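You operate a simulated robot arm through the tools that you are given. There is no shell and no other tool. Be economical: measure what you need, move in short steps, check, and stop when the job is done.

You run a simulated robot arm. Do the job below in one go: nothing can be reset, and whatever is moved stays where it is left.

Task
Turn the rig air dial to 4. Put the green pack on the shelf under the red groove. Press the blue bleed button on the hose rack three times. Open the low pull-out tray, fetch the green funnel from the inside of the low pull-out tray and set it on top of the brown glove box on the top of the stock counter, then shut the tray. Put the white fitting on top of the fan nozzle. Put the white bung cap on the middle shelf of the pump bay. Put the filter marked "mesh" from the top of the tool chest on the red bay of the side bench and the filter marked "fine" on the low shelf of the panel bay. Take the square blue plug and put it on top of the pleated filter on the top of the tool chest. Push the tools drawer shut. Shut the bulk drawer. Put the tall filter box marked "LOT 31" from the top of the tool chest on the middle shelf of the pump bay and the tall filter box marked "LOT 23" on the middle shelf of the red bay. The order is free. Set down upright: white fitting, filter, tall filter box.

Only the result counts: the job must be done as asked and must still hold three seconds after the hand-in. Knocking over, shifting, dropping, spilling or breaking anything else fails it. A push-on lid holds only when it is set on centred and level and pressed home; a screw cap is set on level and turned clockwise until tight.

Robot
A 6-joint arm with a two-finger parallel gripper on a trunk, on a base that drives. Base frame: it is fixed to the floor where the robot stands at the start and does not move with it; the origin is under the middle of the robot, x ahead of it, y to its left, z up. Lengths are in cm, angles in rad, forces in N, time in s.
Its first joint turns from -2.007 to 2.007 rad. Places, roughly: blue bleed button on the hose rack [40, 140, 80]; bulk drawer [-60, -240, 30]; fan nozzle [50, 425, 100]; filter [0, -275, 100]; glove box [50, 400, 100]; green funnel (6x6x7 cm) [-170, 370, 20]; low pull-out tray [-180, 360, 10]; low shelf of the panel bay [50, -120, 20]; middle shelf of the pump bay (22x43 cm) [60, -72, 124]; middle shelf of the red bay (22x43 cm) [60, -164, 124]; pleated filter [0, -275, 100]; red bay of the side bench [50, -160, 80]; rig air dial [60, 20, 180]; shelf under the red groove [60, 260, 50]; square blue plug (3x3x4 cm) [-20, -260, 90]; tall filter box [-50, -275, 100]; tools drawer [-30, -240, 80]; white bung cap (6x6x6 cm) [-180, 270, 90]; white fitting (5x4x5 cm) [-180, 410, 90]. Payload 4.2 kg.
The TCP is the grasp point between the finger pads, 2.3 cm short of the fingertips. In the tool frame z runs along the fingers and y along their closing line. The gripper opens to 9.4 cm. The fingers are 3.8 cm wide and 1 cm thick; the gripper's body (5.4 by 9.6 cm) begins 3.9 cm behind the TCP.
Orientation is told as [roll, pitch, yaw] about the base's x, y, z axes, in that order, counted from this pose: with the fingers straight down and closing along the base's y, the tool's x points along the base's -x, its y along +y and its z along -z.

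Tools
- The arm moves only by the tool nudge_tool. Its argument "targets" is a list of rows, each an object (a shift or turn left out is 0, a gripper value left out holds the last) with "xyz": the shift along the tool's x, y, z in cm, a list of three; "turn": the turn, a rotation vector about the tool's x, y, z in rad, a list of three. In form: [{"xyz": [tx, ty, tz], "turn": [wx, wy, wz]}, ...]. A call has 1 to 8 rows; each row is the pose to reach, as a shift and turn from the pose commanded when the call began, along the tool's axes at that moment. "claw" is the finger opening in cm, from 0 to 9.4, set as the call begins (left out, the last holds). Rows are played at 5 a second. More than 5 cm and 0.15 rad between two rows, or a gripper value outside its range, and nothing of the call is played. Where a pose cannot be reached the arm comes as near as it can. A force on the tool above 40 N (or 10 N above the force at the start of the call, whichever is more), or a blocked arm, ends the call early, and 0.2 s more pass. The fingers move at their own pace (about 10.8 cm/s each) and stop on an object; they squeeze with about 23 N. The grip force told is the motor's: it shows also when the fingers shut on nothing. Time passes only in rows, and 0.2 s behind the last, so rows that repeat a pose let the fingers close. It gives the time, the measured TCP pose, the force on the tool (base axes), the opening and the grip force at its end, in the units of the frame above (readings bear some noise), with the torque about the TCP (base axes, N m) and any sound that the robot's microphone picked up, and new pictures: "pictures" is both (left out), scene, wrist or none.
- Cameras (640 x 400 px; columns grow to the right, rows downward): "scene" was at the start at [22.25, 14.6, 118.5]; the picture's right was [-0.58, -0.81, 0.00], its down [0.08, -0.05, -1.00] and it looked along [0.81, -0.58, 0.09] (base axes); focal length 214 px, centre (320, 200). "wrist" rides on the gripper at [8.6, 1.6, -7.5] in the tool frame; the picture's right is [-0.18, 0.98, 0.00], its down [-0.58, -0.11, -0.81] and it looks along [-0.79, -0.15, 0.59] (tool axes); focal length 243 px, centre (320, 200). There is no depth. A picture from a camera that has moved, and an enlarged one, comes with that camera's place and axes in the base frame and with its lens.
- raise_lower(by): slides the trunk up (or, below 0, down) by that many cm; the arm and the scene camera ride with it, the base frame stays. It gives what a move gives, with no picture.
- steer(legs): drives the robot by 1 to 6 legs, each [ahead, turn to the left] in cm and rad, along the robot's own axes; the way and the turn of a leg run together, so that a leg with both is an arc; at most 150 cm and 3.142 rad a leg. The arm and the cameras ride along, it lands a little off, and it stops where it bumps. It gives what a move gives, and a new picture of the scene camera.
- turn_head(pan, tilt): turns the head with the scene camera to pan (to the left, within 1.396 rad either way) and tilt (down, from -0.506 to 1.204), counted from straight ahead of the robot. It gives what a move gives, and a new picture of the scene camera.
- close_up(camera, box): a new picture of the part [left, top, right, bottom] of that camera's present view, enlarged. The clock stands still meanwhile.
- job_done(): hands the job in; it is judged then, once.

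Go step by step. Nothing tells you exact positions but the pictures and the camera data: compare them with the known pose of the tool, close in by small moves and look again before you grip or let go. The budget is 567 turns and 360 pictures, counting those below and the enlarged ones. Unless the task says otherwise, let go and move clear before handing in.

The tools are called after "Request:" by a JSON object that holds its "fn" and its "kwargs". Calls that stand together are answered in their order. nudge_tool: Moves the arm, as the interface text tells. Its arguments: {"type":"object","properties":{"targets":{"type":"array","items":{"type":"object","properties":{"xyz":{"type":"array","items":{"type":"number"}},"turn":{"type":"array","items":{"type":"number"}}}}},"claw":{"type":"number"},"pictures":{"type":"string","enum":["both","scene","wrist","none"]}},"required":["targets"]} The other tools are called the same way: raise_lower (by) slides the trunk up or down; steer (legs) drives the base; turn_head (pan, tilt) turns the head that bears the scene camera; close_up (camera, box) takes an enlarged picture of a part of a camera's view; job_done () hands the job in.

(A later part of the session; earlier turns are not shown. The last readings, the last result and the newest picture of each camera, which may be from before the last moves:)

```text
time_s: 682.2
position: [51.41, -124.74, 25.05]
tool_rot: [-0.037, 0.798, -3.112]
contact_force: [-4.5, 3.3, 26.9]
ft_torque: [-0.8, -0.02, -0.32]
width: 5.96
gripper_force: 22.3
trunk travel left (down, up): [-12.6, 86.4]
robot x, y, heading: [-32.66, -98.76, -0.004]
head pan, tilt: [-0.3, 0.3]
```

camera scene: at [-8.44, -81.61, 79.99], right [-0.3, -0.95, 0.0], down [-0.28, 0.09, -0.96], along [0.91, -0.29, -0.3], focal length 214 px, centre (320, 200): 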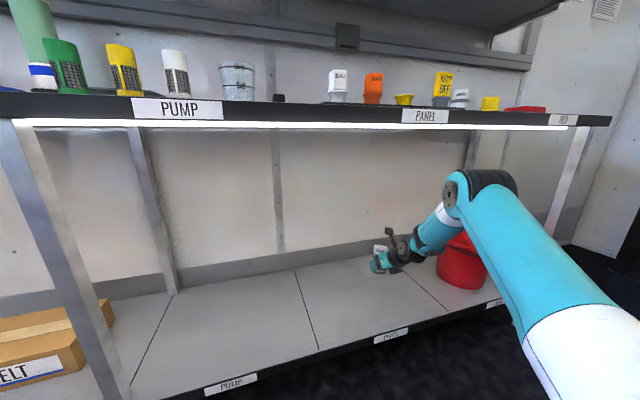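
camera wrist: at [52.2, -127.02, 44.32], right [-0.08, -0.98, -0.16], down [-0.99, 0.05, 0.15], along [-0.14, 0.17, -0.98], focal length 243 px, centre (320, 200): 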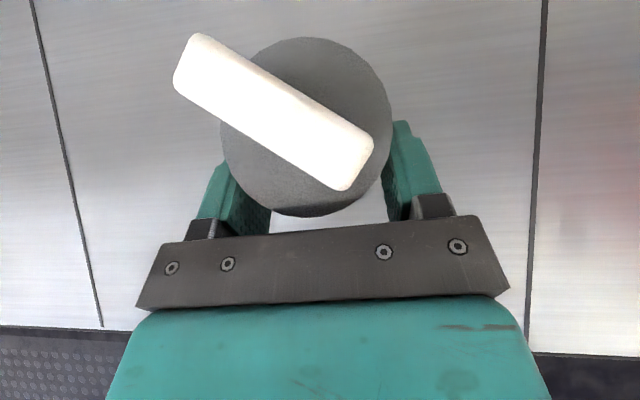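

Contact. Ease, release and retreat.

Request:
{"fn": "nudge_tool", "kwargs": {"targets": [{"xyz": [0.2, 0, -0.2]}, {"xyz": [0.2, 0, -0.2]}], "pictures": "none"}}

Request:
{"fn": "nudge_tool", "kwargs": {"targets": [{"xyz": [0, 0, 0]}, {"xyz": [0, 0, 0]}, {"xyz": [0, 0, -1]}, {"xyz": [0, 0, -3]}, {"xyz": [0, 0, -6.5]}, {"xyz": [0, 0, -10.5]}], "claw": 8.2, "pictures": "both"}}

```text
time_s: 682.8
position: [51.38, -124.85, 25.05]
tool_rot: [-0.036, 0.793, -3.114]
contact_force: [7.1, 1.4, 14.4]
ft_torque: [-0.5, -0.28, 0.21]
width: 6.01
gripper_force: 23.0
trunk travel left (down, up): [-12.6, 86.4]
robot x, y, heading: [-32.77, -98.13, -0.001]
head pan, tilt: [-0.3, 0.3]
```

```text
time_s: 684.2
position: [43.71, -125.66, 32.42]
tool_rot: [-0.039, 0.794, -3.113]
contact_force: [0.3, 0.6, -0.3]
ft_torque: [-0.02, -0.02, -0.01]
width: 8.2
gripper_force: 0.1
trunk travel left (down, up): [-12.6, 86.4]
robot x, y, heading: [-32.52, -98.43, -0.002]
head pan, tilt: [-0.3, 0.3]
camera scene: at [-8.43, -81.6, 79.98], right [-0.3, -0.95, 0.0], down [-0.28, 0.09, -0.96], along [0.91, -0.29, -0.3], focal length 214 px, centre (320, 200)
camera wrist: at [44.61, -127.51, 43.64], right [-0.08, -0.98, -0.16], down [-0.99, 0.05, 0.15], along [-0.14, 0.17, -0.98], focal length 243 px, centre (320, 200)
```

scene: 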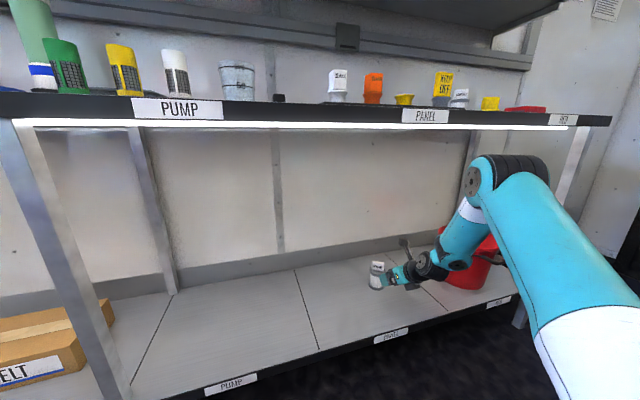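
wrist: 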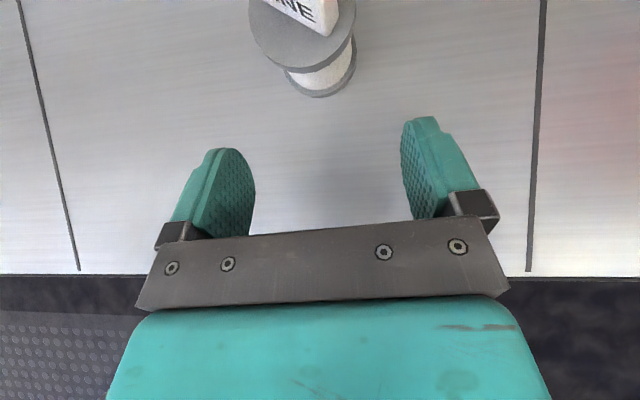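

FINE stands on the panel bay's low shelf. Now the tall boxes: back out, raise, face south and look at the right-rear box.

Request:
{"fn": "steer", "kwargs": {"legs": [[-30, 0]]}}

Request:
{"fn": "raise_lower", "kwargs": {"by": 40}}

Request:
{"fn": "raise_lower", "kwargs": {"by": 40}}

Request:
{"fn": "steer", "kwargs": {"legs": [[0, -1.57], [70, 0]]}}

Request:
{"fn": "turn_head", "kwargs": {"pan": -0.2, "tilt": 0.45}}

Request:
{"fn": "close_up", "kwargs": {"camera": "scene", "box": [200, 150, 440, 300]}}

```text
time_s: 686.3
position: [13.85, -125.34, 32.44]
tool_rot: [-0.039, 0.794, -3.113]
contact_force: [-0.6, 0.1, 0.4]
ft_torque: [-0.01, 0.0, 0.03]
width: 8.2
gripper_force: 0.1
trunk travel left (down, up): [-12.6, 86.4]
robot x, y, heading: [-62.39, -98.59, -0.009]
head pan, tilt: [-0.3, 0.3]
camera scene: at [-38.58, -81.47, 79.99], right [-0.3, -0.95, 0.0], down [-0.28, 0.09, -0.96], along [0.91, -0.28, -0.3], focal length 214 px, centre (320, 200)
```

scene: 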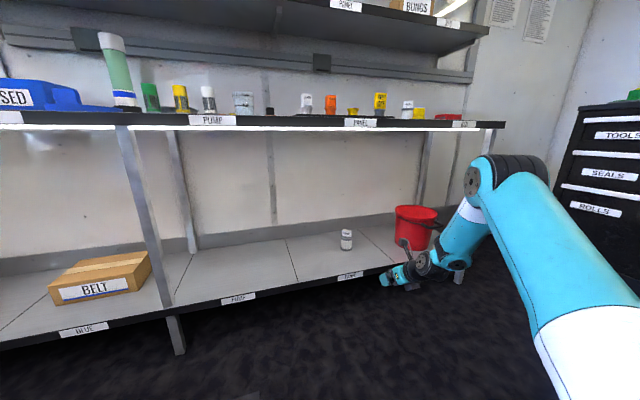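

```text
time_s: 690.1
position: [13.86, -125.32, 72.34]
tool_rot: [-0.038, 0.794, -3.111]
contact_force: [-0.2, -0.3, -0.8]
ft_torque: [-0.02, 0.0, -0.01]
width: 8.21
gripper_force: 0.0
trunk travel left (down, up): [-52.6, 46.4]
robot x, y, heading: [-62.5, -98.38, -0.002]
head pan, tilt: [-0.3, 0.3]
```

```text
time_s: 693.9
position: [13.79, -125.26, 112.38]
tool_rot: [-0.038, 0.794, -3.112]
contact_force: [-0.9, -0.1, 0.3]
ft_torque: [0.03, -0.03, -0.05]
width: 8.21
gripper_force: 0.1
trunk travel left (down, up): [-92.6, 6.4]
robot x, y, heading: [-62.55, -98.39, -0.004]
head pan, tilt: [-0.3, 0.3]
```

```text
time_s: 701.6
position: [-88.59, -245.63, 112.34]
tool_rot: [-0.038, 0.794, 1.609]
contact_force: [-1.3, 0.2, -0.3]
ft_torque: [-0.01, 0.02, -0.01]
width: 8.2
gripper_force: 0.1
trunk travel left (down, up): [-92.6, 6.4]
robot x, y, heading: [-62.41, -169.34, -1.557]
head pan, tilt: [-0.3, 0.3]
camera scene: at [-45.31, -192.85, 159.99], right [-0.96, 0.29, 0.0], down [0.09, 0.28, -0.96], along [-0.28, -0.91, -0.3], focal length 214 px, centre (320, 200)
```

scene: 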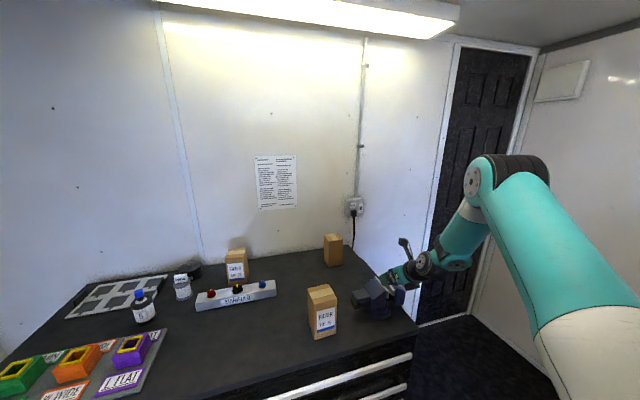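

```text
time_s: 702.3
position: [-88.48, -245.72, 112.35]
tool_rot: [-0.038, 0.792, 1.612]
contact_force: [-0.7, 0.6, 0.4]
ft_torque: [-0.01, 0.02, 0.03]
width: 8.19
gripper_force: 0.1
trunk travel left (down, up): [-92.6, 6.4]
robot x, y, heading: [-62.12, -168.82, -1.564]
head pan, tilt: [-0.201, 0.45]
camera scene: at [-44.39, -192.94, 158.6], right [-0.98, 0.19, 0.0], down [0.08, 0.43, -0.9], along [-0.17, -0.88, -0.43], focal length 214 px, centre (320, 200)
```

scene: 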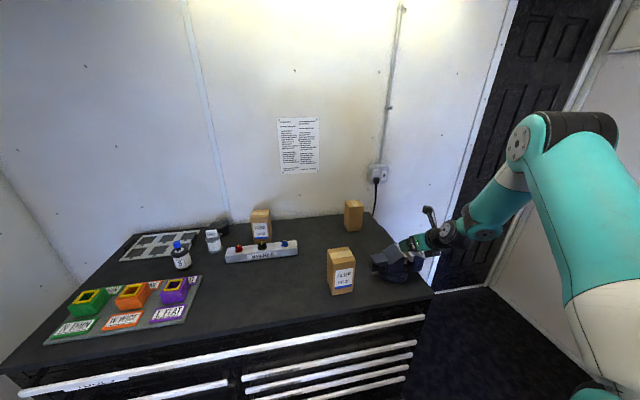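

```text
2.67 times, centred on (320, 225) of scene
camera zoom: at [-44.39, -192.94, 158.6], right [-0.98, 0.19, 0.0], down [0.08, 0.43, -0.9], along [-0.17, -0.88, -0.43], focal length 572 px, centre (320, 133)
```

zoom: 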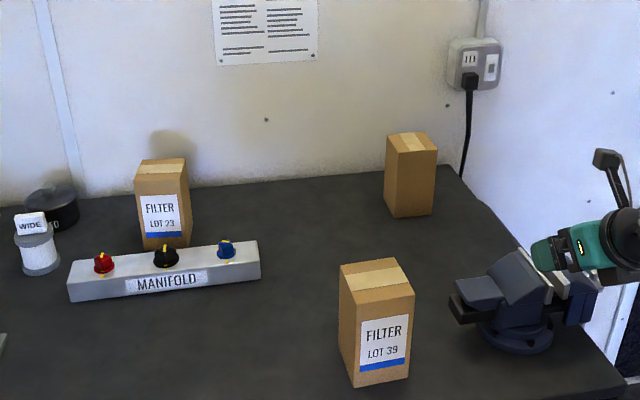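

The third box (right rear, label turned away) is LOT 31 by elimination; its near face spans x −78…−86 at y≈−285.3, ~16 tall; LOT 23's near face is at y≈−283.7, x≈−32.8. I square the tool, open fully, raise and drive toward the third box.

Request:
{"fn": "raise_lower", "kwargs": {"by": 6}}

Request:
{"fn": "nudge_tool", "kwargs": {"targets": [{"xyz": [1.5, -2, -1.4], "turn": [-0.048, 0, 0.01]}, {"xyz": [3, -4, -2.8], "turn": [-0.048, 0, 0.01]}, {"xyz": [4, -6.4, -3.8], "turn": [-0.048, 0, 0.01]}, {"xyz": [4, -6.4, -3.8], "turn": [-0.048, 0, 0.01]}], "claw": 9.4, "pictures": "none"}}

Request:
{"fn": "steer", "kwargs": {"legs": [[29, 0]]}}

Request:
{"fn": "nudge_tool", "kwargs": {"targets": [{"xyz": [0, 0, 0]}], "pictures": "wrist"}}

```text
time_s: 703.3
position: [-88.49, -245.77, 118.51]
tool_rot: [-0.038, 0.795, 1.61]
contact_force: [0.2, 0.1, -0.2]
ft_torque: [0.0, 0.03, 0.05]
width: 8.19
gripper_force: 0.0
trunk travel left (down, up): [-98.6, 0.4]
robot x, y, heading: [-62.16, -168.91, -1.563]
head pan, tilt: [-0.201, 0.45]
```

```text
time_s: 704.3
position: [-82.37, -245.36, 124.3]
tool_rot: [0.0, 0.794, 1.595]
contact_force: [0.5, 0.0, 0.6]
ft_torque: [-0.02, -0.03, 0.02]
width: 9.4
gripper_force: 0.1
trunk travel left (down, up): [-98.6, 0.4]
robot x, y, heading: [-62.16, -168.68, -1.564]
head pan, tilt: [-0.201, 0.45]
```

```text
time_s: 706.3
position: [-82.52, -273.66, 124.34]
tool_rot: [0.002, 0.795, 1.592]
contact_force: [0.2, -0.3, -0.6]
ft_torque: [-0.04, 0.0, -0.02]
width: 9.41
gripper_force: 0.0
trunk travel left (down, up): [-98.6, 0.4]
robot x, y, heading: [-61.63, -197.96, -1.566]
head pan, tilt: [-0.201, 0.45]
camera scene: at [-44.32, -221.51, 164.6], right [-0.98, 0.2, 0.0], down [0.09, 0.43, -0.9], along [-0.18, -0.88, -0.44], focal length 214 px, centre (320, 200)
```

scene: 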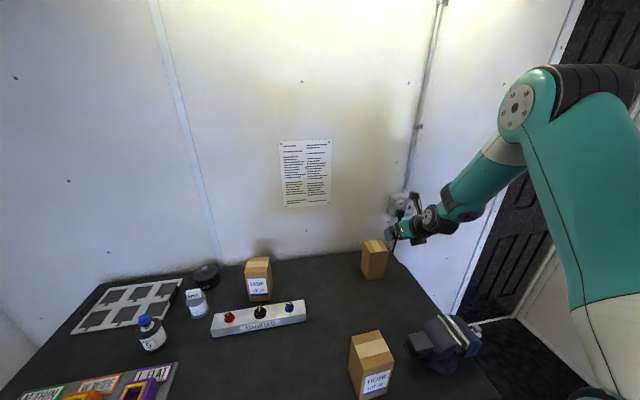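

```text
time_s: 706.7
position: [-82.54, -273.8, 124.23]
tool_rot: [0.002, 0.795, 1.592]
contact_force: [-1.0, -0.3, -0.1]
ft_torque: [-0.01, 0.0, -0.02]
width: 9.39
gripper_force: 0.0
trunk travel left (down, up): [-98.6, 0.4]
robot x, y, heading: [-62.09, -197.47, -1.564]
head pan, tilt: [-0.201, 0.45]
camera wrist: at [-84.14, -274.63, 135.48], right [-0.99, 0.11, -0.13], down [0.09, 0.98, 0.15], along [0.15, 0.14, -0.98], focal length 243 px, centre (320, 200)
```

wrist: 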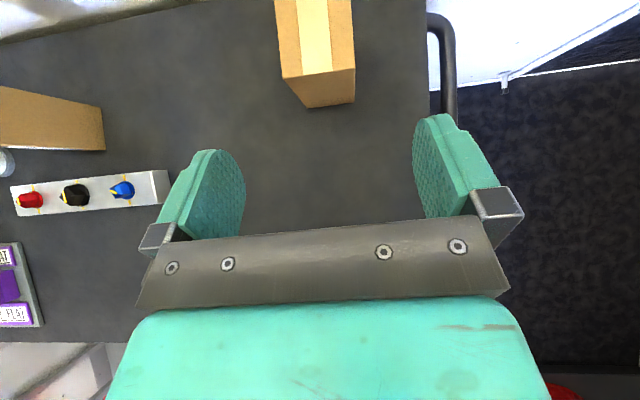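

Box front top edge: x −77.5…−85.2, y≈−283.9. Advance and come down to just above its top.

Request:
{"fn": "nudge_tool", "kwargs": {"targets": [{"xyz": [2.7, -0.4, 2.8]}, {"xyz": [5.4, -0.9, 5.5]}, {"xyz": [8.1, -0.95, 8.3]}, {"xyz": [5.2, -0.95, 11.1]}, {"xyz": [2.3, -0.95, 13.9]}, {"xyz": [0.8, -0.95, 15.4]}, {"xyz": [0.8, -0.95, 15.4]}], "pictures": "wrist"}}

```text
time_s: 708.3
position: [-81.18, -285.3, 114.09]
tool_rot: [0.0, 0.794, 1.593]
contact_force: [-0.3, 0.8, 0.3]
ft_torque: [-0.03, -0.02, -0.03]
width: 9.41
gripper_force: 0.0
trunk travel left (down, up): [-98.6, 0.4]
robot x, y, heading: [-61.84, -197.78, -1.564]
head pan, tilt: [-0.201, 0.45]
camera wrist: at [-82.89, -286.2, 125.36], right [-0.99, 0.11, -0.13], down [0.09, 0.98, 0.15], along [0.15, 0.14, -0.98], focal length 243 px, centre (320, 200)
```

wrist: 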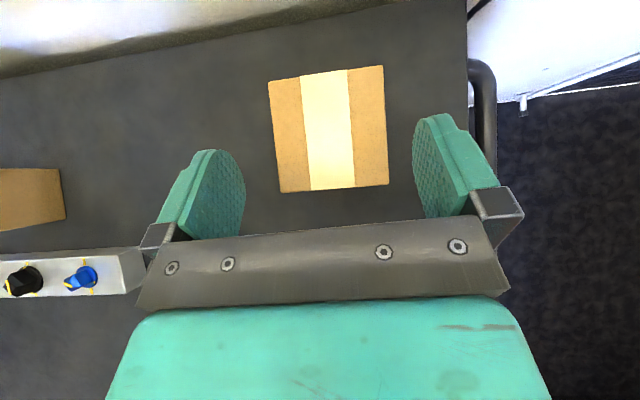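

Box top is 7.5×7.5 and parallel to the fingers. Descend 8 with small correction and close.

Request:
{"fn": "nudge_tool", "kwargs": {"targets": [{"xyz": [-1.5, 0.4, 2.7]}, {"xyz": [-3.5, 0.4, 4.6]}, {"xyz": [-5.1, 0.4, 6.2]}, {"xyz": [-5.1, 0.4, 6.2]}], "pictures": "wrist"}}

```text
time_s: 709.3
position: [-81.78, -286.16, 105.9]
tool_rot: [0.001, 0.794, 1.592]
contact_force: [-0.4, -0.6, 0.1]
ft_torque: [-0.04, 0.0, 0.03]
width: 9.38
gripper_force: 0.0
trunk travel left (down, up): [-98.6, 0.4]
robot x, y, heading: [-61.77, -197.6, -1.565]
head pan, tilt: [-0.201, 0.45]
camera wrist: at [-83.37, -286.95, 117.2], right [-0.99, 0.11, -0.13], down [0.09, 0.98, 0.15], along [0.15, 0.14, -0.98], focal length 243 px, centre (320, 200)
```

wrist: 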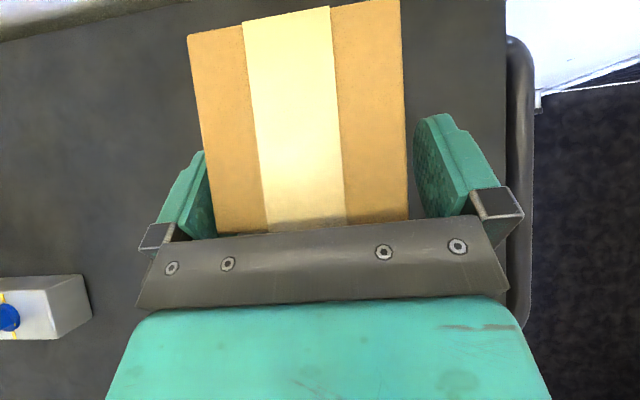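

Request:
{"fn": "nudge_tool", "kwargs": {"targets": [{"xyz": [0, 0, 0]}, {"xyz": [0, 0, 0]}, {"xyz": [0, 0, 0]}], "claw": 6, "pictures": "none"}}

Request:
{"fn": "nudge_tool", "kwargs": {"targets": [{"xyz": [0.7, 0, -0.7]}, {"xyz": [2.5, 0, -2.5]}, {"xyz": [5, 0, -5]}, {"xyz": [8, 0, -7.8]}, {"xyz": [11, 0, -10.8]}], "pictures": "both"}}

```text
time_s: 710.1
position: [-81.69, -286.04, 106.0]
tool_rot: [0.002, 0.793, 1.59]
contact_force: [1.7, 1.3, 1.4]
ft_torque: [0.01, -0.1, 0.04]
width: 8.01
gripper_force: 22.9
trunk travel left (down, up): [-98.6, 0.4]
robot x, y, heading: [-62.0, -197.59, -1.567]
head pan, tilt: [-0.201, 0.45]
```

```text
time_s: 711.3
position: [-81.85, -286.16, 121.28]
tool_rot: [-0.001, 0.796, 1.592]
contact_force: [-0.7, -0.3, -1.5]
ft_torque: [0.02, -0.03, 0.01]
width: 8.02
gripper_force: 23.3
trunk travel left (down, up): [-98.6, 0.4]
robot x, y, heading: [-62.06, -197.58, -1.567]
head pan, tilt: [-0.201, 0.45]
camera scene: at [-44.32, -221.58, 164.58], right [-0.98, 0.2, 0.0], down [0.09, 0.43, -0.9], along [-0.18, -0.88, -0.44], focal length 214 px, centre (320, 200)
camera wrist: at [-83.4, -287.04, 132.61], right [-0.99, 0.11, -0.13], down [0.09, 0.98, 0.15], along [0.15, 0.14, -0.98], focal length 243 px, centre (320, 200)
```

scene: 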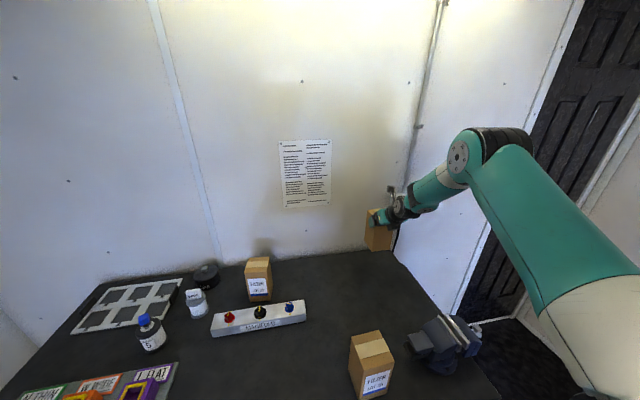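
wrist: 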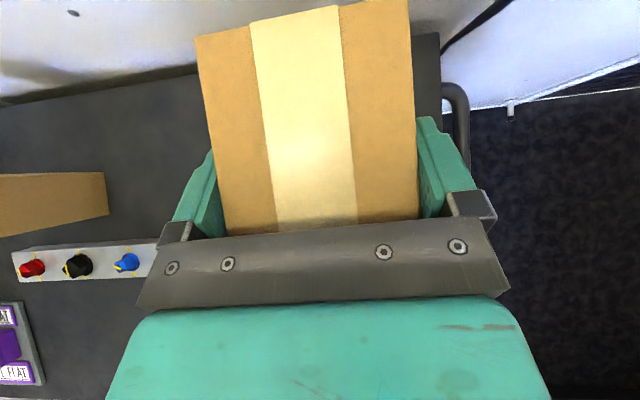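

LOT box lifted (by elimination LOT 31). Raise more, back up all the way to y≈−60, then check the label with the head camera.

Request:
{"fn": "nudge_tool", "kwargs": {"targets": [{"xyz": [2.1, 0, -2.1]}, {"xyz": [4.2, 0, -4.2]}], "pictures": "none"}}

Request:
{"fn": "steer", "kwargs": {"legs": [[-100, 0], [-40, 0]]}}

Request:
{"fn": "nudge_tool", "kwargs": {"targets": [{"xyz": [1.2, 0, -4.5]}, {"xyz": [2.4, 0, -9]}, {"xyz": [3.6, 0, -13.5]}, {"xyz": [4, 0, -17]}, {"xyz": [4, 0, -17]}], "pictures": "scene"}}

```text
time_s: 711.9
position: [-81.74, -285.97, 127.09]
tool_rot: [-0.001, 0.792, 1.592]
contact_force: [-0.2, -0.8, -1.5]
ft_torque: [0.03, 0.0, 0.03]
width: 8.01
gripper_force: 22.7
trunk travel left (down, up): [-98.6, 0.4]
robot x, y, heading: [-62.15, -197.91, -1.565]
head pan, tilt: [-0.201, 0.45]
```

```text
time_s: 719.0
position: [-82.7, -150.11, 127.26]
tool_rot: [0.001, 0.794, 1.599]
contact_force: [-0.2, -0.6, -1.7]
ft_torque: [0.02, 0.0, -0.01]
width: 8.0
gripper_force: 23.2
trunk travel left (down, up): [-98.6, 0.4]
robot x, y, heading: [-63.49, -61.52, -1.563]
head pan, tilt: [-0.201, 0.45]
camera scene: at [-45.75, -85.43, 164.59], right [-0.98, 0.19, 0.0], down [0.08, 0.43, -0.9], along [-0.17, -0.88, -0.44], focal length 214 px, centre (320, 200)
```

scene: 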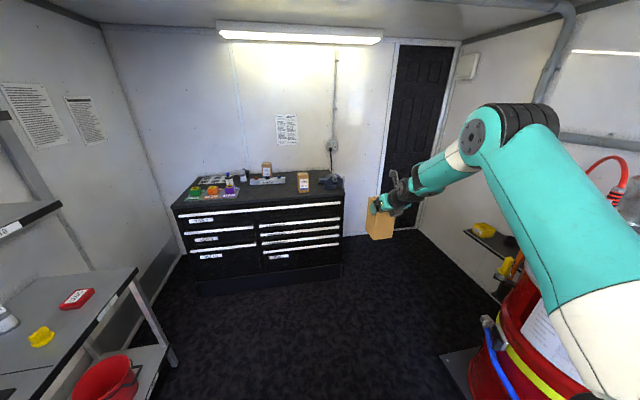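

```text
time_s: 720.2
position: [-82.73, -140.79, 142.11]
tool_rot: [0.002, 0.792, 1.597]
contact_force: [0.7, 0.4, -1.9]
ft_torque: [0.05, 0.01, 0.0]
width: 7.98
gripper_force: 23.1
trunk travel left (down, up): [-98.6, 0.4]
robot x, y, heading: [-63.5, -61.61, -1.564]
head pan, tilt: [-0.201, 0.45]
camera scene: at [-45.74, -85.37, 164.6], right [-0.98, 0.19, 0.0], down [0.08, 0.43, -0.9], along [-0.17, -0.88, -0.44], focal length 214 px, centre (320, 200)
```

scene: 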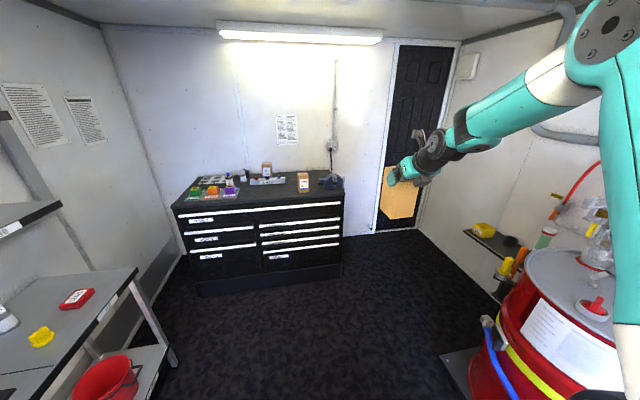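

Turn to face the pump bay, adjust height, and check the approach.

Request:
{"fn": "steer", "kwargs": {"legs": [[0, 1.565]]}}

Request:
{"fn": "nudge_tool", "kwargs": {"targets": [{"xyz": [-1.3, 0, 1.3]}, {"xyz": [-1.8, 0, 1.75]}], "pictures": "none"}}

Request:
{"fn": "steer", "kwargs": {"legs": [[24, 0]]}}

Request:
{"fn": "nudge_tool", "kwargs": {"targets": [{"xyz": [0, 0, 0]}], "pictures": "wrist"}}

```text
time_s: 724.4
position: [15.79, -80.19, 142.12]
tool_rot: [0.0, 0.794, -3.107]
contact_force: [-0.5, -0.4, -1.7]
ft_torque: [0.01, 0.06, 0.01]
width: 7.97
gripper_force: 22.6
trunk travel left (down, up): [-98.6, 0.4]
robot x, y, heading: [-64.01, -61.18, 0.018]
head pan, tilt: [-0.201, 0.45]
camera scene: at [-39.72, -43.32, 164.59], right [-0.18, -0.98, 0.0], down [-0.43, 0.08, -0.9], along [0.89, -0.16, -0.44], focal length 214 px, centre (320, 200)
```

scene: 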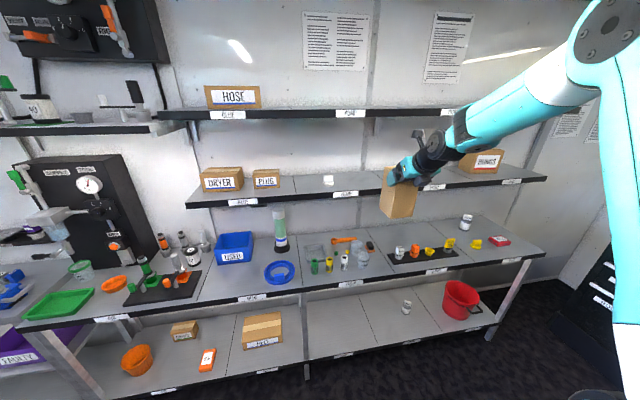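

```text
time_s: 725.0
position: [15.71, -80.14, 139.41]
tool_rot: [-0.001, 0.795, -3.109]
contact_force: [0.8, -0.3, -2.2]
ft_torque: [0.0, 0.08, -0.01]
width: 7.99
gripper_force: 22.8
trunk travel left (down, up): [-98.6, 0.4]
robot x, y, heading: [-63.4, -61.6, 0.015]
head pan, tilt: [-0.201, 0.45]
```

```text
time_s: 726.8
position: [39.45, -79.84, 139.56]
tool_rot: [0.0, 0.795, -3.111]
contact_force: [0.3, 0.1, -2.2]
ft_torque: [-0.04, 0.01, 0.0]
width: 7.99
gripper_force: 23.2
trunk travel left (down, up): [-98.6, 0.4]
robot x, y, heading: [-40.16, -61.03, 0.015]
head pan, tilt: [-0.201, 0.45]
camera scene: at [-16.04, -42.99, 164.6], right [-0.18, -0.98, 0.0], down [-0.43, 0.08, -0.9], along [0.88, -0.17, -0.44], focal length 214 px, centre (320, 200)
```

scene: 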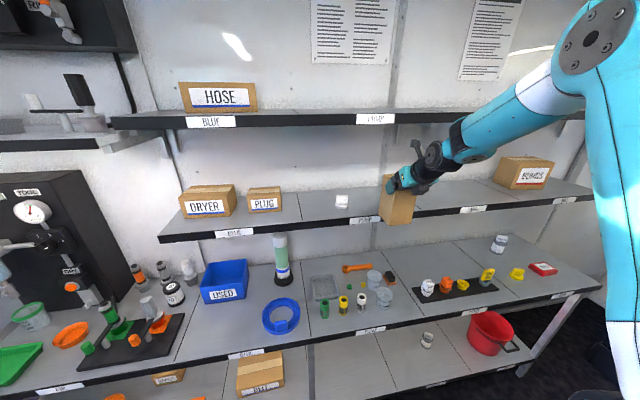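

```text
time_s: 727.2
position: [39.4, -79.89, 139.55]
tool_rot: [0.0, 0.792, -3.109]
contact_force: [0.0, -1.2, -1.5]
ft_torque: [0.01, 0.08, 0.0]
width: 7.99
gripper_force: 23.2
trunk travel left (down, up): [-98.6, 0.4]
robot x, y, heading: [-39.89, -61.3, 0.017]
head pan, tilt: [-0.201, 0.45]
camera wrist: at [40.2, -81.52, 150.73], right [-0.1, -0.99, -0.13], down [-0.99, 0.08, 0.15], along [-0.14, 0.14, -0.98], focal length 243 px, centre (320, 200)
```

wrist: 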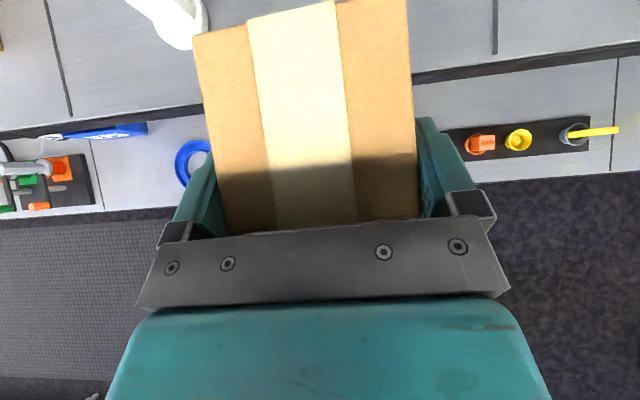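

Clear on both sides. Drive in 15 and look.

Request:
{"fn": "steer", "kwargs": {"legs": [[15, -0.015]]}}

Request:
{"fn": "close_up", "kwargs": {"camera": "scene", "box": [260, 110, 500, 260]}}

```text
time_s: 728.5
position: [54.16, -80.81, 139.53]
tool_rot: [-0.001, 0.794, -3.122]
contact_force: [-0.6, 0.2, -1.7]
ft_torque: [0.02, 0.02, -0.02]
width: 7.97
gripper_force: 22.5
trunk travel left (down, up): [-98.6, 0.4]
robot x, y, heading: [-24.59, -61.24, 0.003]
head pan, tilt: [-0.201, 0.45]
camera scene: at [-0.77, -43.19, 164.6], right [-0.2, -0.98, 0.0], down [-0.43, 0.09, -0.9], along [0.88, -0.18, -0.44], focal length 214 px, centre (320, 200)
```

scene: 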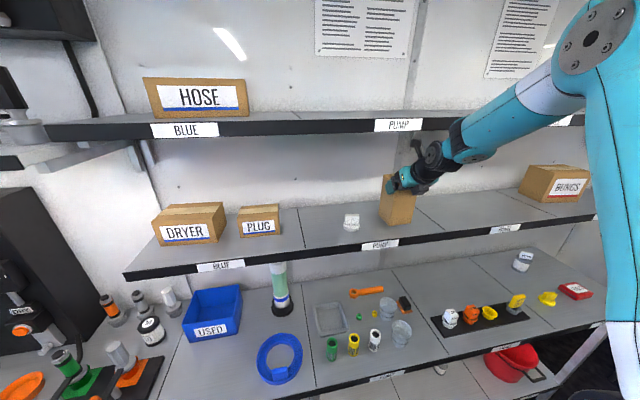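

```text
2.67 times, centred on (380, 185) of scene
camera zoom: at [-0.77, -43.19, 164.6], right [-0.2, -0.98, 0.0], down [-0.43, 0.09, -0.9], along [0.88, -0.18, -0.44], focal length 572 px, centre (160, 240)
```

zoom: 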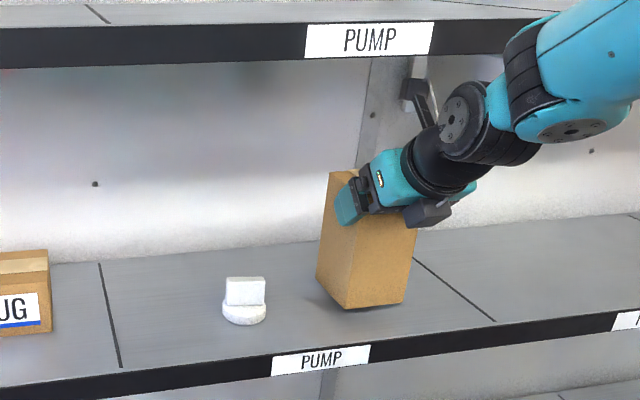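

Upright and just above the shelf. Lower to contact.

Request:
{"fn": "nudge_tool", "kwargs": {"targets": [{"xyz": [-0.4, 0, 0.4]}, {"xyz": [-0.7, 0, 0.7]}, {"xyz": [-1.0, 0, 1.0]}, {"xyz": [-1.3, 0, 1.25]}, {"xyz": [-1.6, 0, 1.55]}, {"xyz": [-1.9, 0, 1.85]}], "pictures": "none"}}

```text
time_s: 730.0
position: [54.17, -80.77, 137.08]
tool_rot: [0.002, 0.798, -3.121]
contact_force: [-0.8, 0.4, 21.9]
ft_torque: [0.55, -0.22, 0.46]
width: 7.97
gripper_force: 23.0
trunk travel left (down, up): [-98.6, 0.4]
robot x, y, heading: [-25.2, -60.97, 0.001]
head pan, tilt: [-0.201, 0.45]
```

Contact. Ease, open, and withdraw horizontally.

Request:
{"fn": "nudge_tool", "kwargs": {"targets": [{"xyz": [0.15, 0, -0.15]}, {"xyz": [0.15, 0, -0.15]}], "pictures": "none"}}

Request:
{"fn": "nudge_tool", "kwargs": {"targets": [{"xyz": [0, 0, 0]}, {"xyz": [0, 0, 0]}, {"xyz": [0.1, 0, -0.4]}, {"xyz": [-0.8, 0, -1.5]}, {"xyz": [-2.9, 0, -3.6]}, {"xyz": [-5.7, 0, -6.4]}, {"xyz": [-8.5, 0, -9.2]}], "claw": 9.4, "pictures": "wrist"}}

Request:
{"fn": "close_up", "kwargs": {"camera": "scene", "box": [260, 110, 500, 260]}}

```text
time_s: 730.5
position: [54.01, -80.86, 137.21]
tool_rot: [0.0, 0.792, -3.122]
contact_force: [3.5, -1.0, 11.1]
ft_torque: [-0.09, -0.66, 0.04]
width: 7.97
gripper_force: 23.2
trunk travel left (down, up): [-98.6, 0.4]
robot x, y, heading: [-24.82, -60.79, -0.0]
head pan, tilt: [-0.201, 0.45]
```

```text
time_s: 732.1
position: [41.59, -80.99, 137.57]
tool_rot: [0.0, 0.793, -3.122]
contact_force: [0.7, 0.6, -0.4]
ft_torque: [0.0, -0.02, 0.01]
width: 9.41
gripper_force: 0.0
trunk travel left (down, up): [-98.6, 0.4]
robot x, y, heading: [-25.03, -60.97, 0.0]
head pan, tilt: [-0.201, 0.45]
camera wrist: at [42.36, -82.63, 148.93], right [-0.11, -0.99, -0.13], down [-0.98, 0.09, 0.15], along [-0.14, 0.15, -0.98], focal length 243 px, centre (320, 200)
```

wrist: 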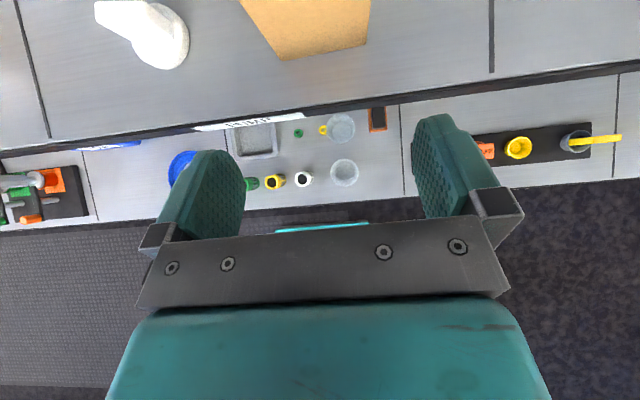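

```text
2.67 times, centred on (380, 185) of scene
camera zoom: at [-0.68, -43.19, 164.59], right [-0.2, -0.98, 0.0], down [-0.43, 0.09, -0.9], along [0.88, -0.18, -0.44], focal length 572 px, centre (160, 240)
```

zoom: 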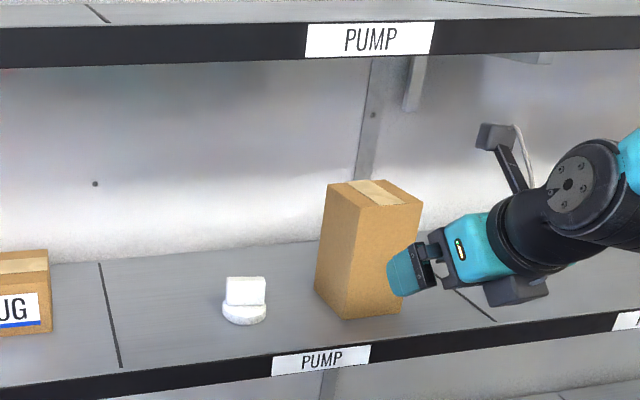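

LOT 31 is on the pump bay shelf. Now LOT 23: drive back to the chest (robot ≈(-13,-161) first).

Request:
{"fn": "steer", "kwargs": {"legs": [[-38, 0], [0, -1.107], [110, 0], [0, -0.465]]}}

Request:
{"fn": "raise_lower", "kwargs": {"by": -12}}

Request:
{"fn": "steer", "kwargs": {"legs": [[36, 0]]}}

Request:
{"fn": "nudge_tool", "kwargs": {"targets": [{"xyz": [0, 0, 0]}], "pictures": "wrist"}}

```text
time_s: 743.9
position: [-34.51, -225.54, 137.65]
tool_rot: [-0.001, 0.791, 1.583]
contact_force: [-0.8, -0.2, -0.2]
ft_torque: [0.01, -0.03, 0.0]
width: 9.41
gripper_force: 0.0
trunk travel left (down, up): [-98.6, 0.4]
robot x, y, heading: [-14.18, -159.16, -1.58]
head pan, tilt: [-0.201, 0.45]
camera scene: at [3.42, -183.39, 164.59], right [-0.98, 0.21, 0.0], down [0.09, 0.43, -0.9], along [-0.19, -0.88, -0.44], focal length 214 px, centre (320, 200)
```

scene: 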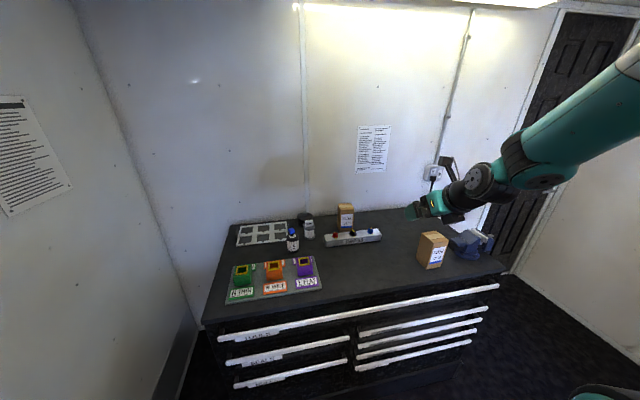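

```text
time_s: 745.4
position: [-34.54, -225.53, 125.68]
tool_rot: [0.0, 0.793, 1.583]
contact_force: [0.0, -0.4, 0.3]
ft_torque: [0.0, 0.0, 0.01]
width: 9.39
gripper_force: 0.0
trunk travel left (down, up): [-86.6, 12.4]
robot x, y, heading: [-13.82, -159.39, -1.579]
head pan, tilt: [-0.201, 0.45]
```

```text
time_s: 747.7
position: [-34.76, -261.85, 125.59]
tool_rot: [-0.001, 0.794, 1.58]
contact_force: [0.5, -1.7, -0.2]
ft_torque: [0.02, 0.03, 0.01]
width: 9.4
gripper_force: 0.0
trunk travel left (down, up): [-86.6, 12.4]
robot x, y, heading: [-14.3, -195.49, -1.575]
head pan, tilt: [-0.201, 0.45]
camera scene: at [3.13, -219.81, 152.6], right [-0.98, 0.21, 0.0], down [0.09, 0.43, -0.9], along [-0.19, -0.88, -0.44], focal length 214 px, centre (320, 200)
```

scene: 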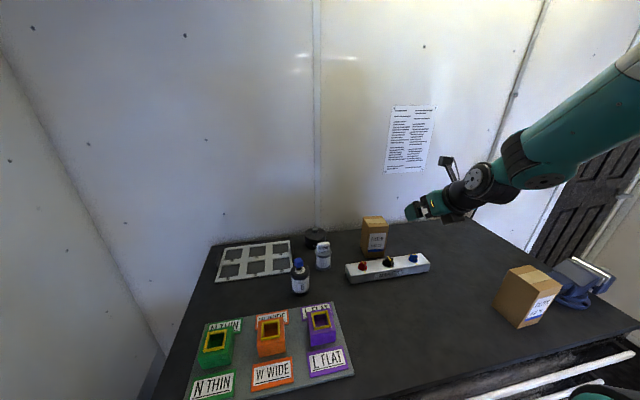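

```text
time_s: 748.1
position: [-34.73, -261.9, 125.72]
tool_rot: [0.0, 0.794, 1.581]
contact_force: [-0.2, -0.2, -0.4]
ft_torque: [0.01, 0.0, -0.01]
width: 9.39
gripper_force: 0.0
trunk travel left (down, up): [-86.6, 12.4]
robot x, y, heading: [-14.36, -195.47, -1.58]
head pan, tilt: [-0.201, 0.45]
camera wrist: at [-36.36, -262.74, 136.94], right [-0.98, 0.12, -0.13], down [0.1, 0.98, 0.15], along [0.15, 0.14, -0.98], focal length 243 px, centre (320, 200)
```

wrist: 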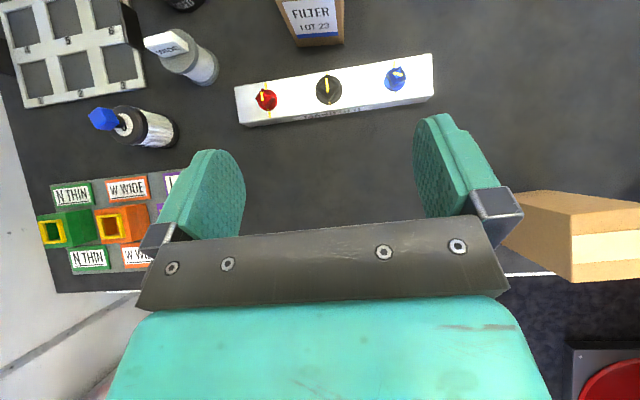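

LOT 23 front face at y≈−282.5, x≈−33. Advance at height.

Request:
{"fn": "nudge_tool", "kwargs": {"targets": [{"xyz": [3, -0.6, 3.1]}, {"xyz": [6, -1.2, 6.1]}, {"xyz": [9, -1.8, 9.2]}, {"xyz": [12, -1.8, 12.2]}, {"xyz": [14.5, -1.8, 14.8]}, {"xyz": [14.5, -1.8, 14.8]}], "pictures": "wrist"}}

```text
time_s: 749.5
position: [-33.45, -282.42, 125.17]
tool_rot: [0.01, 0.793, 1.599]
contact_force: [-0.8, 0.3, -0.8]
ft_torque: [-0.01, -0.01, 0.01]
width: 9.42
gripper_force: 0.1
out of reach, approached as far as the arm can: row 5, 6
trunk travel left (down, up): [-86.6, 12.4]
robot x, y, heading: [-14.27, -195.89, -1.576]
head pan, tilt: [-0.201, 0.45]
camera wrist: at [-34.89, -283.19, 136.65], right [-0.99, 0.11, -0.12], down [0.09, 0.98, 0.15], along [0.14, 0.14, -0.98], focal length 243 px, centre (320, 200)
```

wrist: 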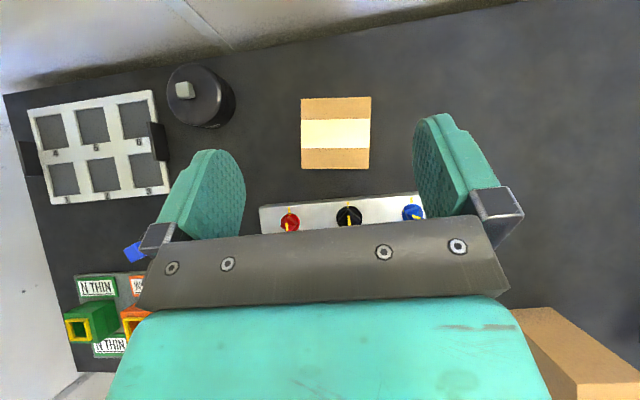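

Reach limit; drive 2 cm forward, then descend beside the box.

Request:
{"fn": "steer", "kwargs": {"legs": [[2.2, 0]]}}

Request:
{"fn": "nudge_tool", "kwargs": {"targets": [{"xyz": [-3, 0, 2.9]}, {"xyz": [-6, 0, 5.8]}, {"xyz": [-9, 0, 8.6]}, {"xyz": [-9, 0, 8.6]}], "pictures": "wrist"}}

```text
time_s: 750.3
position: [-33.31, -284.57, 125.29]
tool_rot: [0.01, 0.795, 1.598]
contact_force: [0.0, -0.1, -0.8]
ft_torque: [0.02, 0.02, 0.0]
width: 9.38
gripper_force: 0.2
trunk travel left (down, up): [-86.6, 12.4]
robot x, y, heading: [-14.31, -198.15, -1.577]
head pan, tilt: [-0.201, 0.45]
camera scene: at [3.11, -222.01, 152.6], right [-0.98, 0.21, 0.0], down [0.09, 0.43, -0.9], along [-0.19, -0.88, -0.44], focal length 214 px, centre (320, 200)
```

scene: 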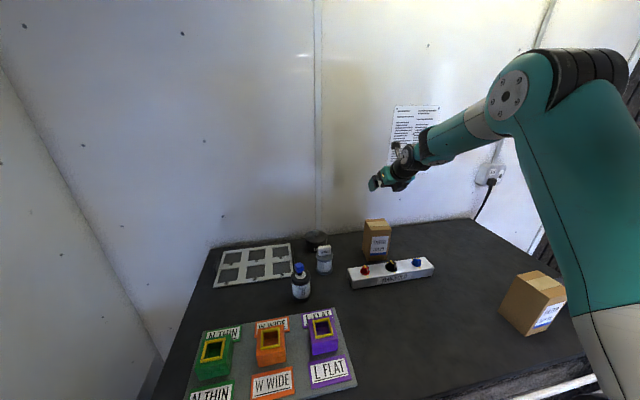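

```text
time_s: 751.3
position: [-33.31, -284.4, 112.85]
tool_rot: [0.009, 0.794, 1.599]
contact_force: [-0.3, 0.0, -0.1]
ft_torque: [0.02, 0.02, 0.03]
width: 9.41
gripper_force: 0.0
trunk travel left (down, up): [-86.6, 12.4]
robot x, y, heading: [-14.71, -197.72, -1.581]
head pan, tilt: [-0.201, 0.45]
camera wrist: at [-34.85, -285.21, 124.18], right [-0.99, 0.11, -0.12], down [0.09, 0.98, 0.15], along [0.14, 0.14, -0.98], focal length 243 px, centre (320, 200)
```

wrist: 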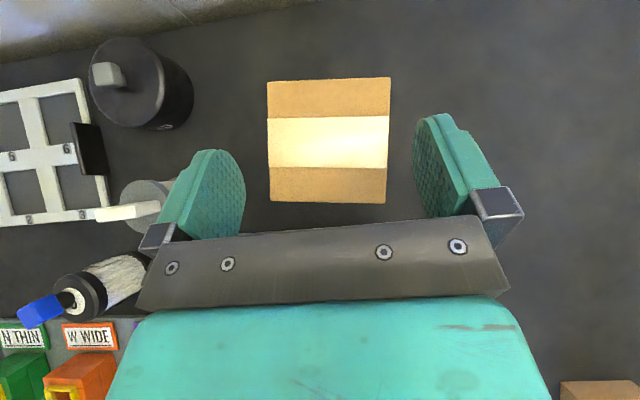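

Aligned with safe margins. Descend 6.8 and close.

Request:
{"fn": "nudge_tool", "kwargs": {"targets": [{"xyz": [-2, 0.1, 2]}, {"xyz": [-4, 0.1, 3.9]}, {"xyz": [-4.9, 0.1, 4.8]}, {"xyz": [-4.9, 0.1, 4.8]}], "pictures": "none"}}

Request:
{"fn": "nudge_tool", "kwargs": {"targets": [{"xyz": [0, 0, 0]}, {"xyz": [0, 0, 0]}, {"xyz": [0, 0, 0]}], "claw": 6, "pictures": "wrist"}}

```text
time_s: 752.3
position: [-33.71, -284.33, 106.04]
tool_rot: [0.011, 0.794, 1.599]
contact_force: [-0.4, 0.3, -0.9]
ft_torque: [0.0, 0.03, 0.02]
width: 9.41
gripper_force: 0.1
trunk travel left (down, up): [-86.6, 12.4]
robot x, y, heading: [-14.27, -197.91, -1.578]
head pan, tilt: [-0.201, 0.45]
```

```text
time_s: 753.1
position: [-33.55, -284.39, 106.15]
tool_rot: [0.01, 0.798, 1.599]
contact_force: [1.3, -0.7, 3.8]
ft_torque: [-0.2, -0.27, -0.01]
width: 7.99
gripper_force: 22.9
trunk travel left (down, up): [-86.6, 12.4]
robot x, y, heading: [-14.42, -197.89, -1.578]
head pan, tilt: [-0.201, 0.45]
camera wrist: at [-35.12, -285.17, 117.39], right [-0.99, 0.11, -0.12], down [0.09, 0.98, 0.15], along [0.14, 0.14, -0.98], focal length 243 px, centre (320, 200)
```

wrist: 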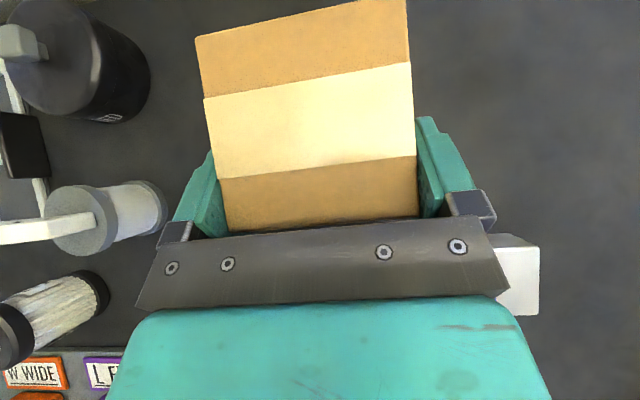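

Gripped. Lift with the trunk 12, then back out.

Request:
{"fn": "raise_lower", "kwargs": {"by": 12}}

Request:
{"fn": "nudge_tool", "kwargs": {"targets": [{"xyz": [1.5, 0, -1.5]}, {"xyz": [3, 0, -3.4]}, {"xyz": [4, 0, -5]}], "pictures": "both"}}

```text
time_s: 754.6
position: [-33.7, -284.46, 118.1]
tool_rot: [0.01, 0.795, 1.599]
contact_force: [0.5, -0.2, -1.9]
ft_torque: [0.05, -0.01, 0.01]
width: 7.98
gripper_force: 22.9
trunk travel left (down, up): [-98.6, 0.4]
robot x, y, heading: [-14.58, -197.86, -1.577]
head pan, tilt: [-0.201, 0.45]
```

```text
time_s: 755.4
position: [-33.65, -283.59, 124.47]
tool_rot: [0.009, 0.796, 1.599]
contact_force: [-0.2, -0.2, -1.6]
ft_torque: [0.02, 0.0, -0.01]
width: 7.98
gripper_force: 22.6
trunk travel left (down, up): [-98.6, 0.4]
robot x, y, heading: [-14.51, -197.82, -1.577]
head pan, tilt: [-0.201, 0.45]
camera scene: at [3.1, -222.05, 164.59], right [-0.98, 0.21, 0.0], down [0.09, 0.43, -0.9], along [-0.19, -0.88, -0.44], focal length 214 px, centre (320, 200)
camera wrist: at [-35.18, -284.38, 135.69], right [-0.99, 0.11, -0.12], down [0.09, 0.98, 0.15], along [0.14, 0.14, -0.98], focal length 243 px, centre (320, 200)
```

scene: 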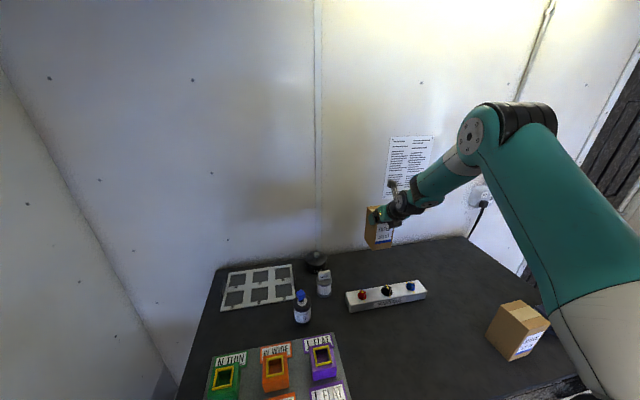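
wrist: 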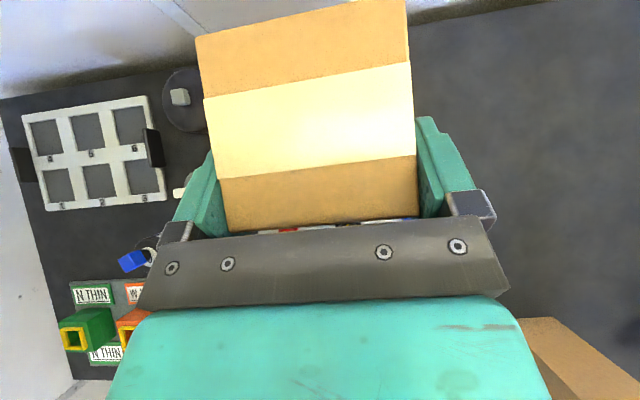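

LOT 23 held. Raise a bit more and zig-zag back to a safe turning spot, then face the red bay.

Request:
{"fn": "steer", "kwargs": {"legs": [[-15, 0]]}}

Request:
{"fn": "nudge_tool", "kwargs": {"targets": [{"xyz": [1.5, 0, -4]}, {"xyz": [3, 0, -8]}, {"xyz": [4.5, 0, -12]}, {"xyz": [5.5, 0, -15]}], "pictures": "none"}}

Request:
{"fn": "steer", "kwargs": {"legs": [[0, 0.8], [-62, 0], [0, 0.78]]}}

```text
time_s: 756.8
position: [-33.57, -268.49, 124.38]
tool_rot: [0.011, 0.793, 1.597]
contact_force: [0.6, -1.0, -2.5]
ft_torque: [0.02, 0.01, 0.0]
width: 7.99
gripper_force: 22.8
trunk travel left (down, up): [-98.6, 0.4]
robot x, y, heading: [-13.86, -182.87, -1.576]
head pan, tilt: [-0.201, 0.45]
camera scene: at [3.2, -206.94, 164.59], right [-0.98, 0.21, 0.0], down [0.09, 0.43, -0.9], along [-0.19, -0.88, -0.44], focal length 214 px, centre (320, 200)
```

scene: 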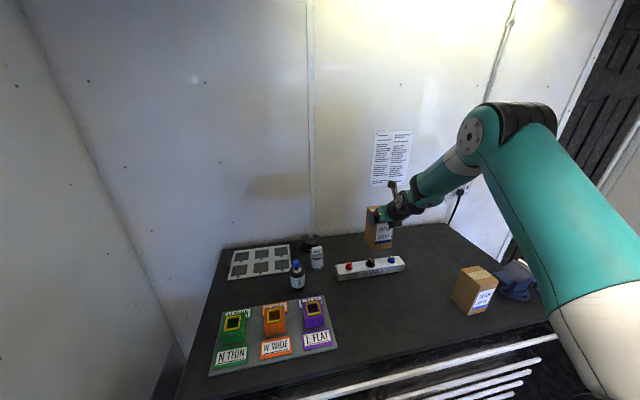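

```text
time_s: 757.8
position: [-33.68, -261.46, 139.0]
tool_rot: [0.008, 0.794, 1.596]
contact_force: [0.6, 0.1, -1.5]
ft_torque: [0.04, 0.01, 0.0]
width: 8.0
gripper_force: 23.2
trunk travel left (down, up): [-98.6, 0.4]
robot x, y, heading: [-14.06, -182.76, -1.581]
head pan, tilt: [-0.201, 0.45]
```

```text
time_s: 765.4
position: [21.05, -158.61, 138.88]
tool_rot: [0.01, 0.793, -3.111]
contact_force: [-0.6, -1.0, -0.8]
ft_torque: [-0.02, 0.07, 0.02]
width: 7.99
gripper_force: 22.5
trunk travel left (down, up): [-98.6, 0.4]
robot x, y, heading: [-57.73, -139.19, -0.005]
head pan, tilt: [-0.201, 0.45]
camera scene: at [-33.65, -121.58, 164.59], right [-0.2, -0.98, 0.0], down [-0.43, 0.09, -0.9], along [0.88, -0.18, -0.44], focal length 214 px, centre (320, 200)
```

scene: 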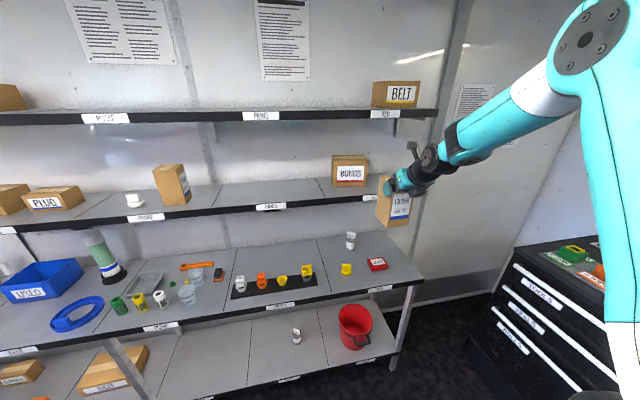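

A label shows on the pump-bay box's side from here; zoom to verify it, and see BUNGS too.

Request:
{"fn": "close_up", "kwargs": {"camera": "scene", "box": [120, 140, 240, 230]}}

Request:
{"fn": "close_up", "kwargs": {"camera": "scene", "box": [280, 120, 460, 240]}}

```text
4.44 times, centred on (180, 185) of scene
camera zoom: at [-33.65, -121.58, 164.59], right [-0.2, -0.98, 0.0], down [-0.43, 0.09, -0.9], along [0.88, -0.18, -0.44], focal length 953 px, centre (942, 267)
```

zoom: 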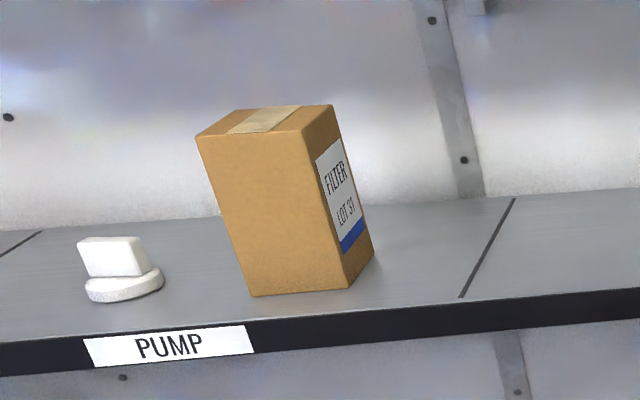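

```text
3.33 times, centred on (370, 180) of scene
camera zoom: at [-33.65, -121.58, 164.59], right [-0.2, -0.98, 0.0], down [-0.43, 0.09, -0.9], along [0.88, -0.18, -0.44], focal length 715 px, centre (153, 267)
```

zoom: 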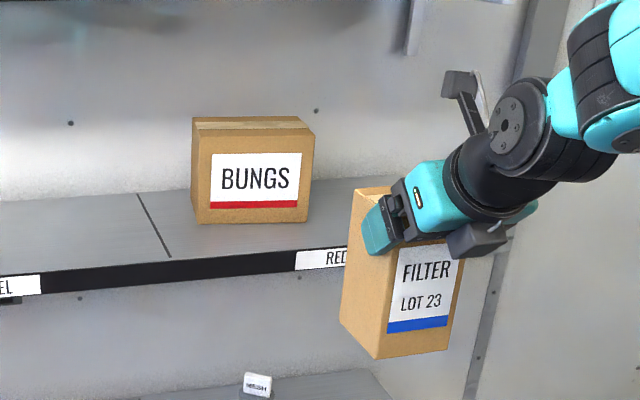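

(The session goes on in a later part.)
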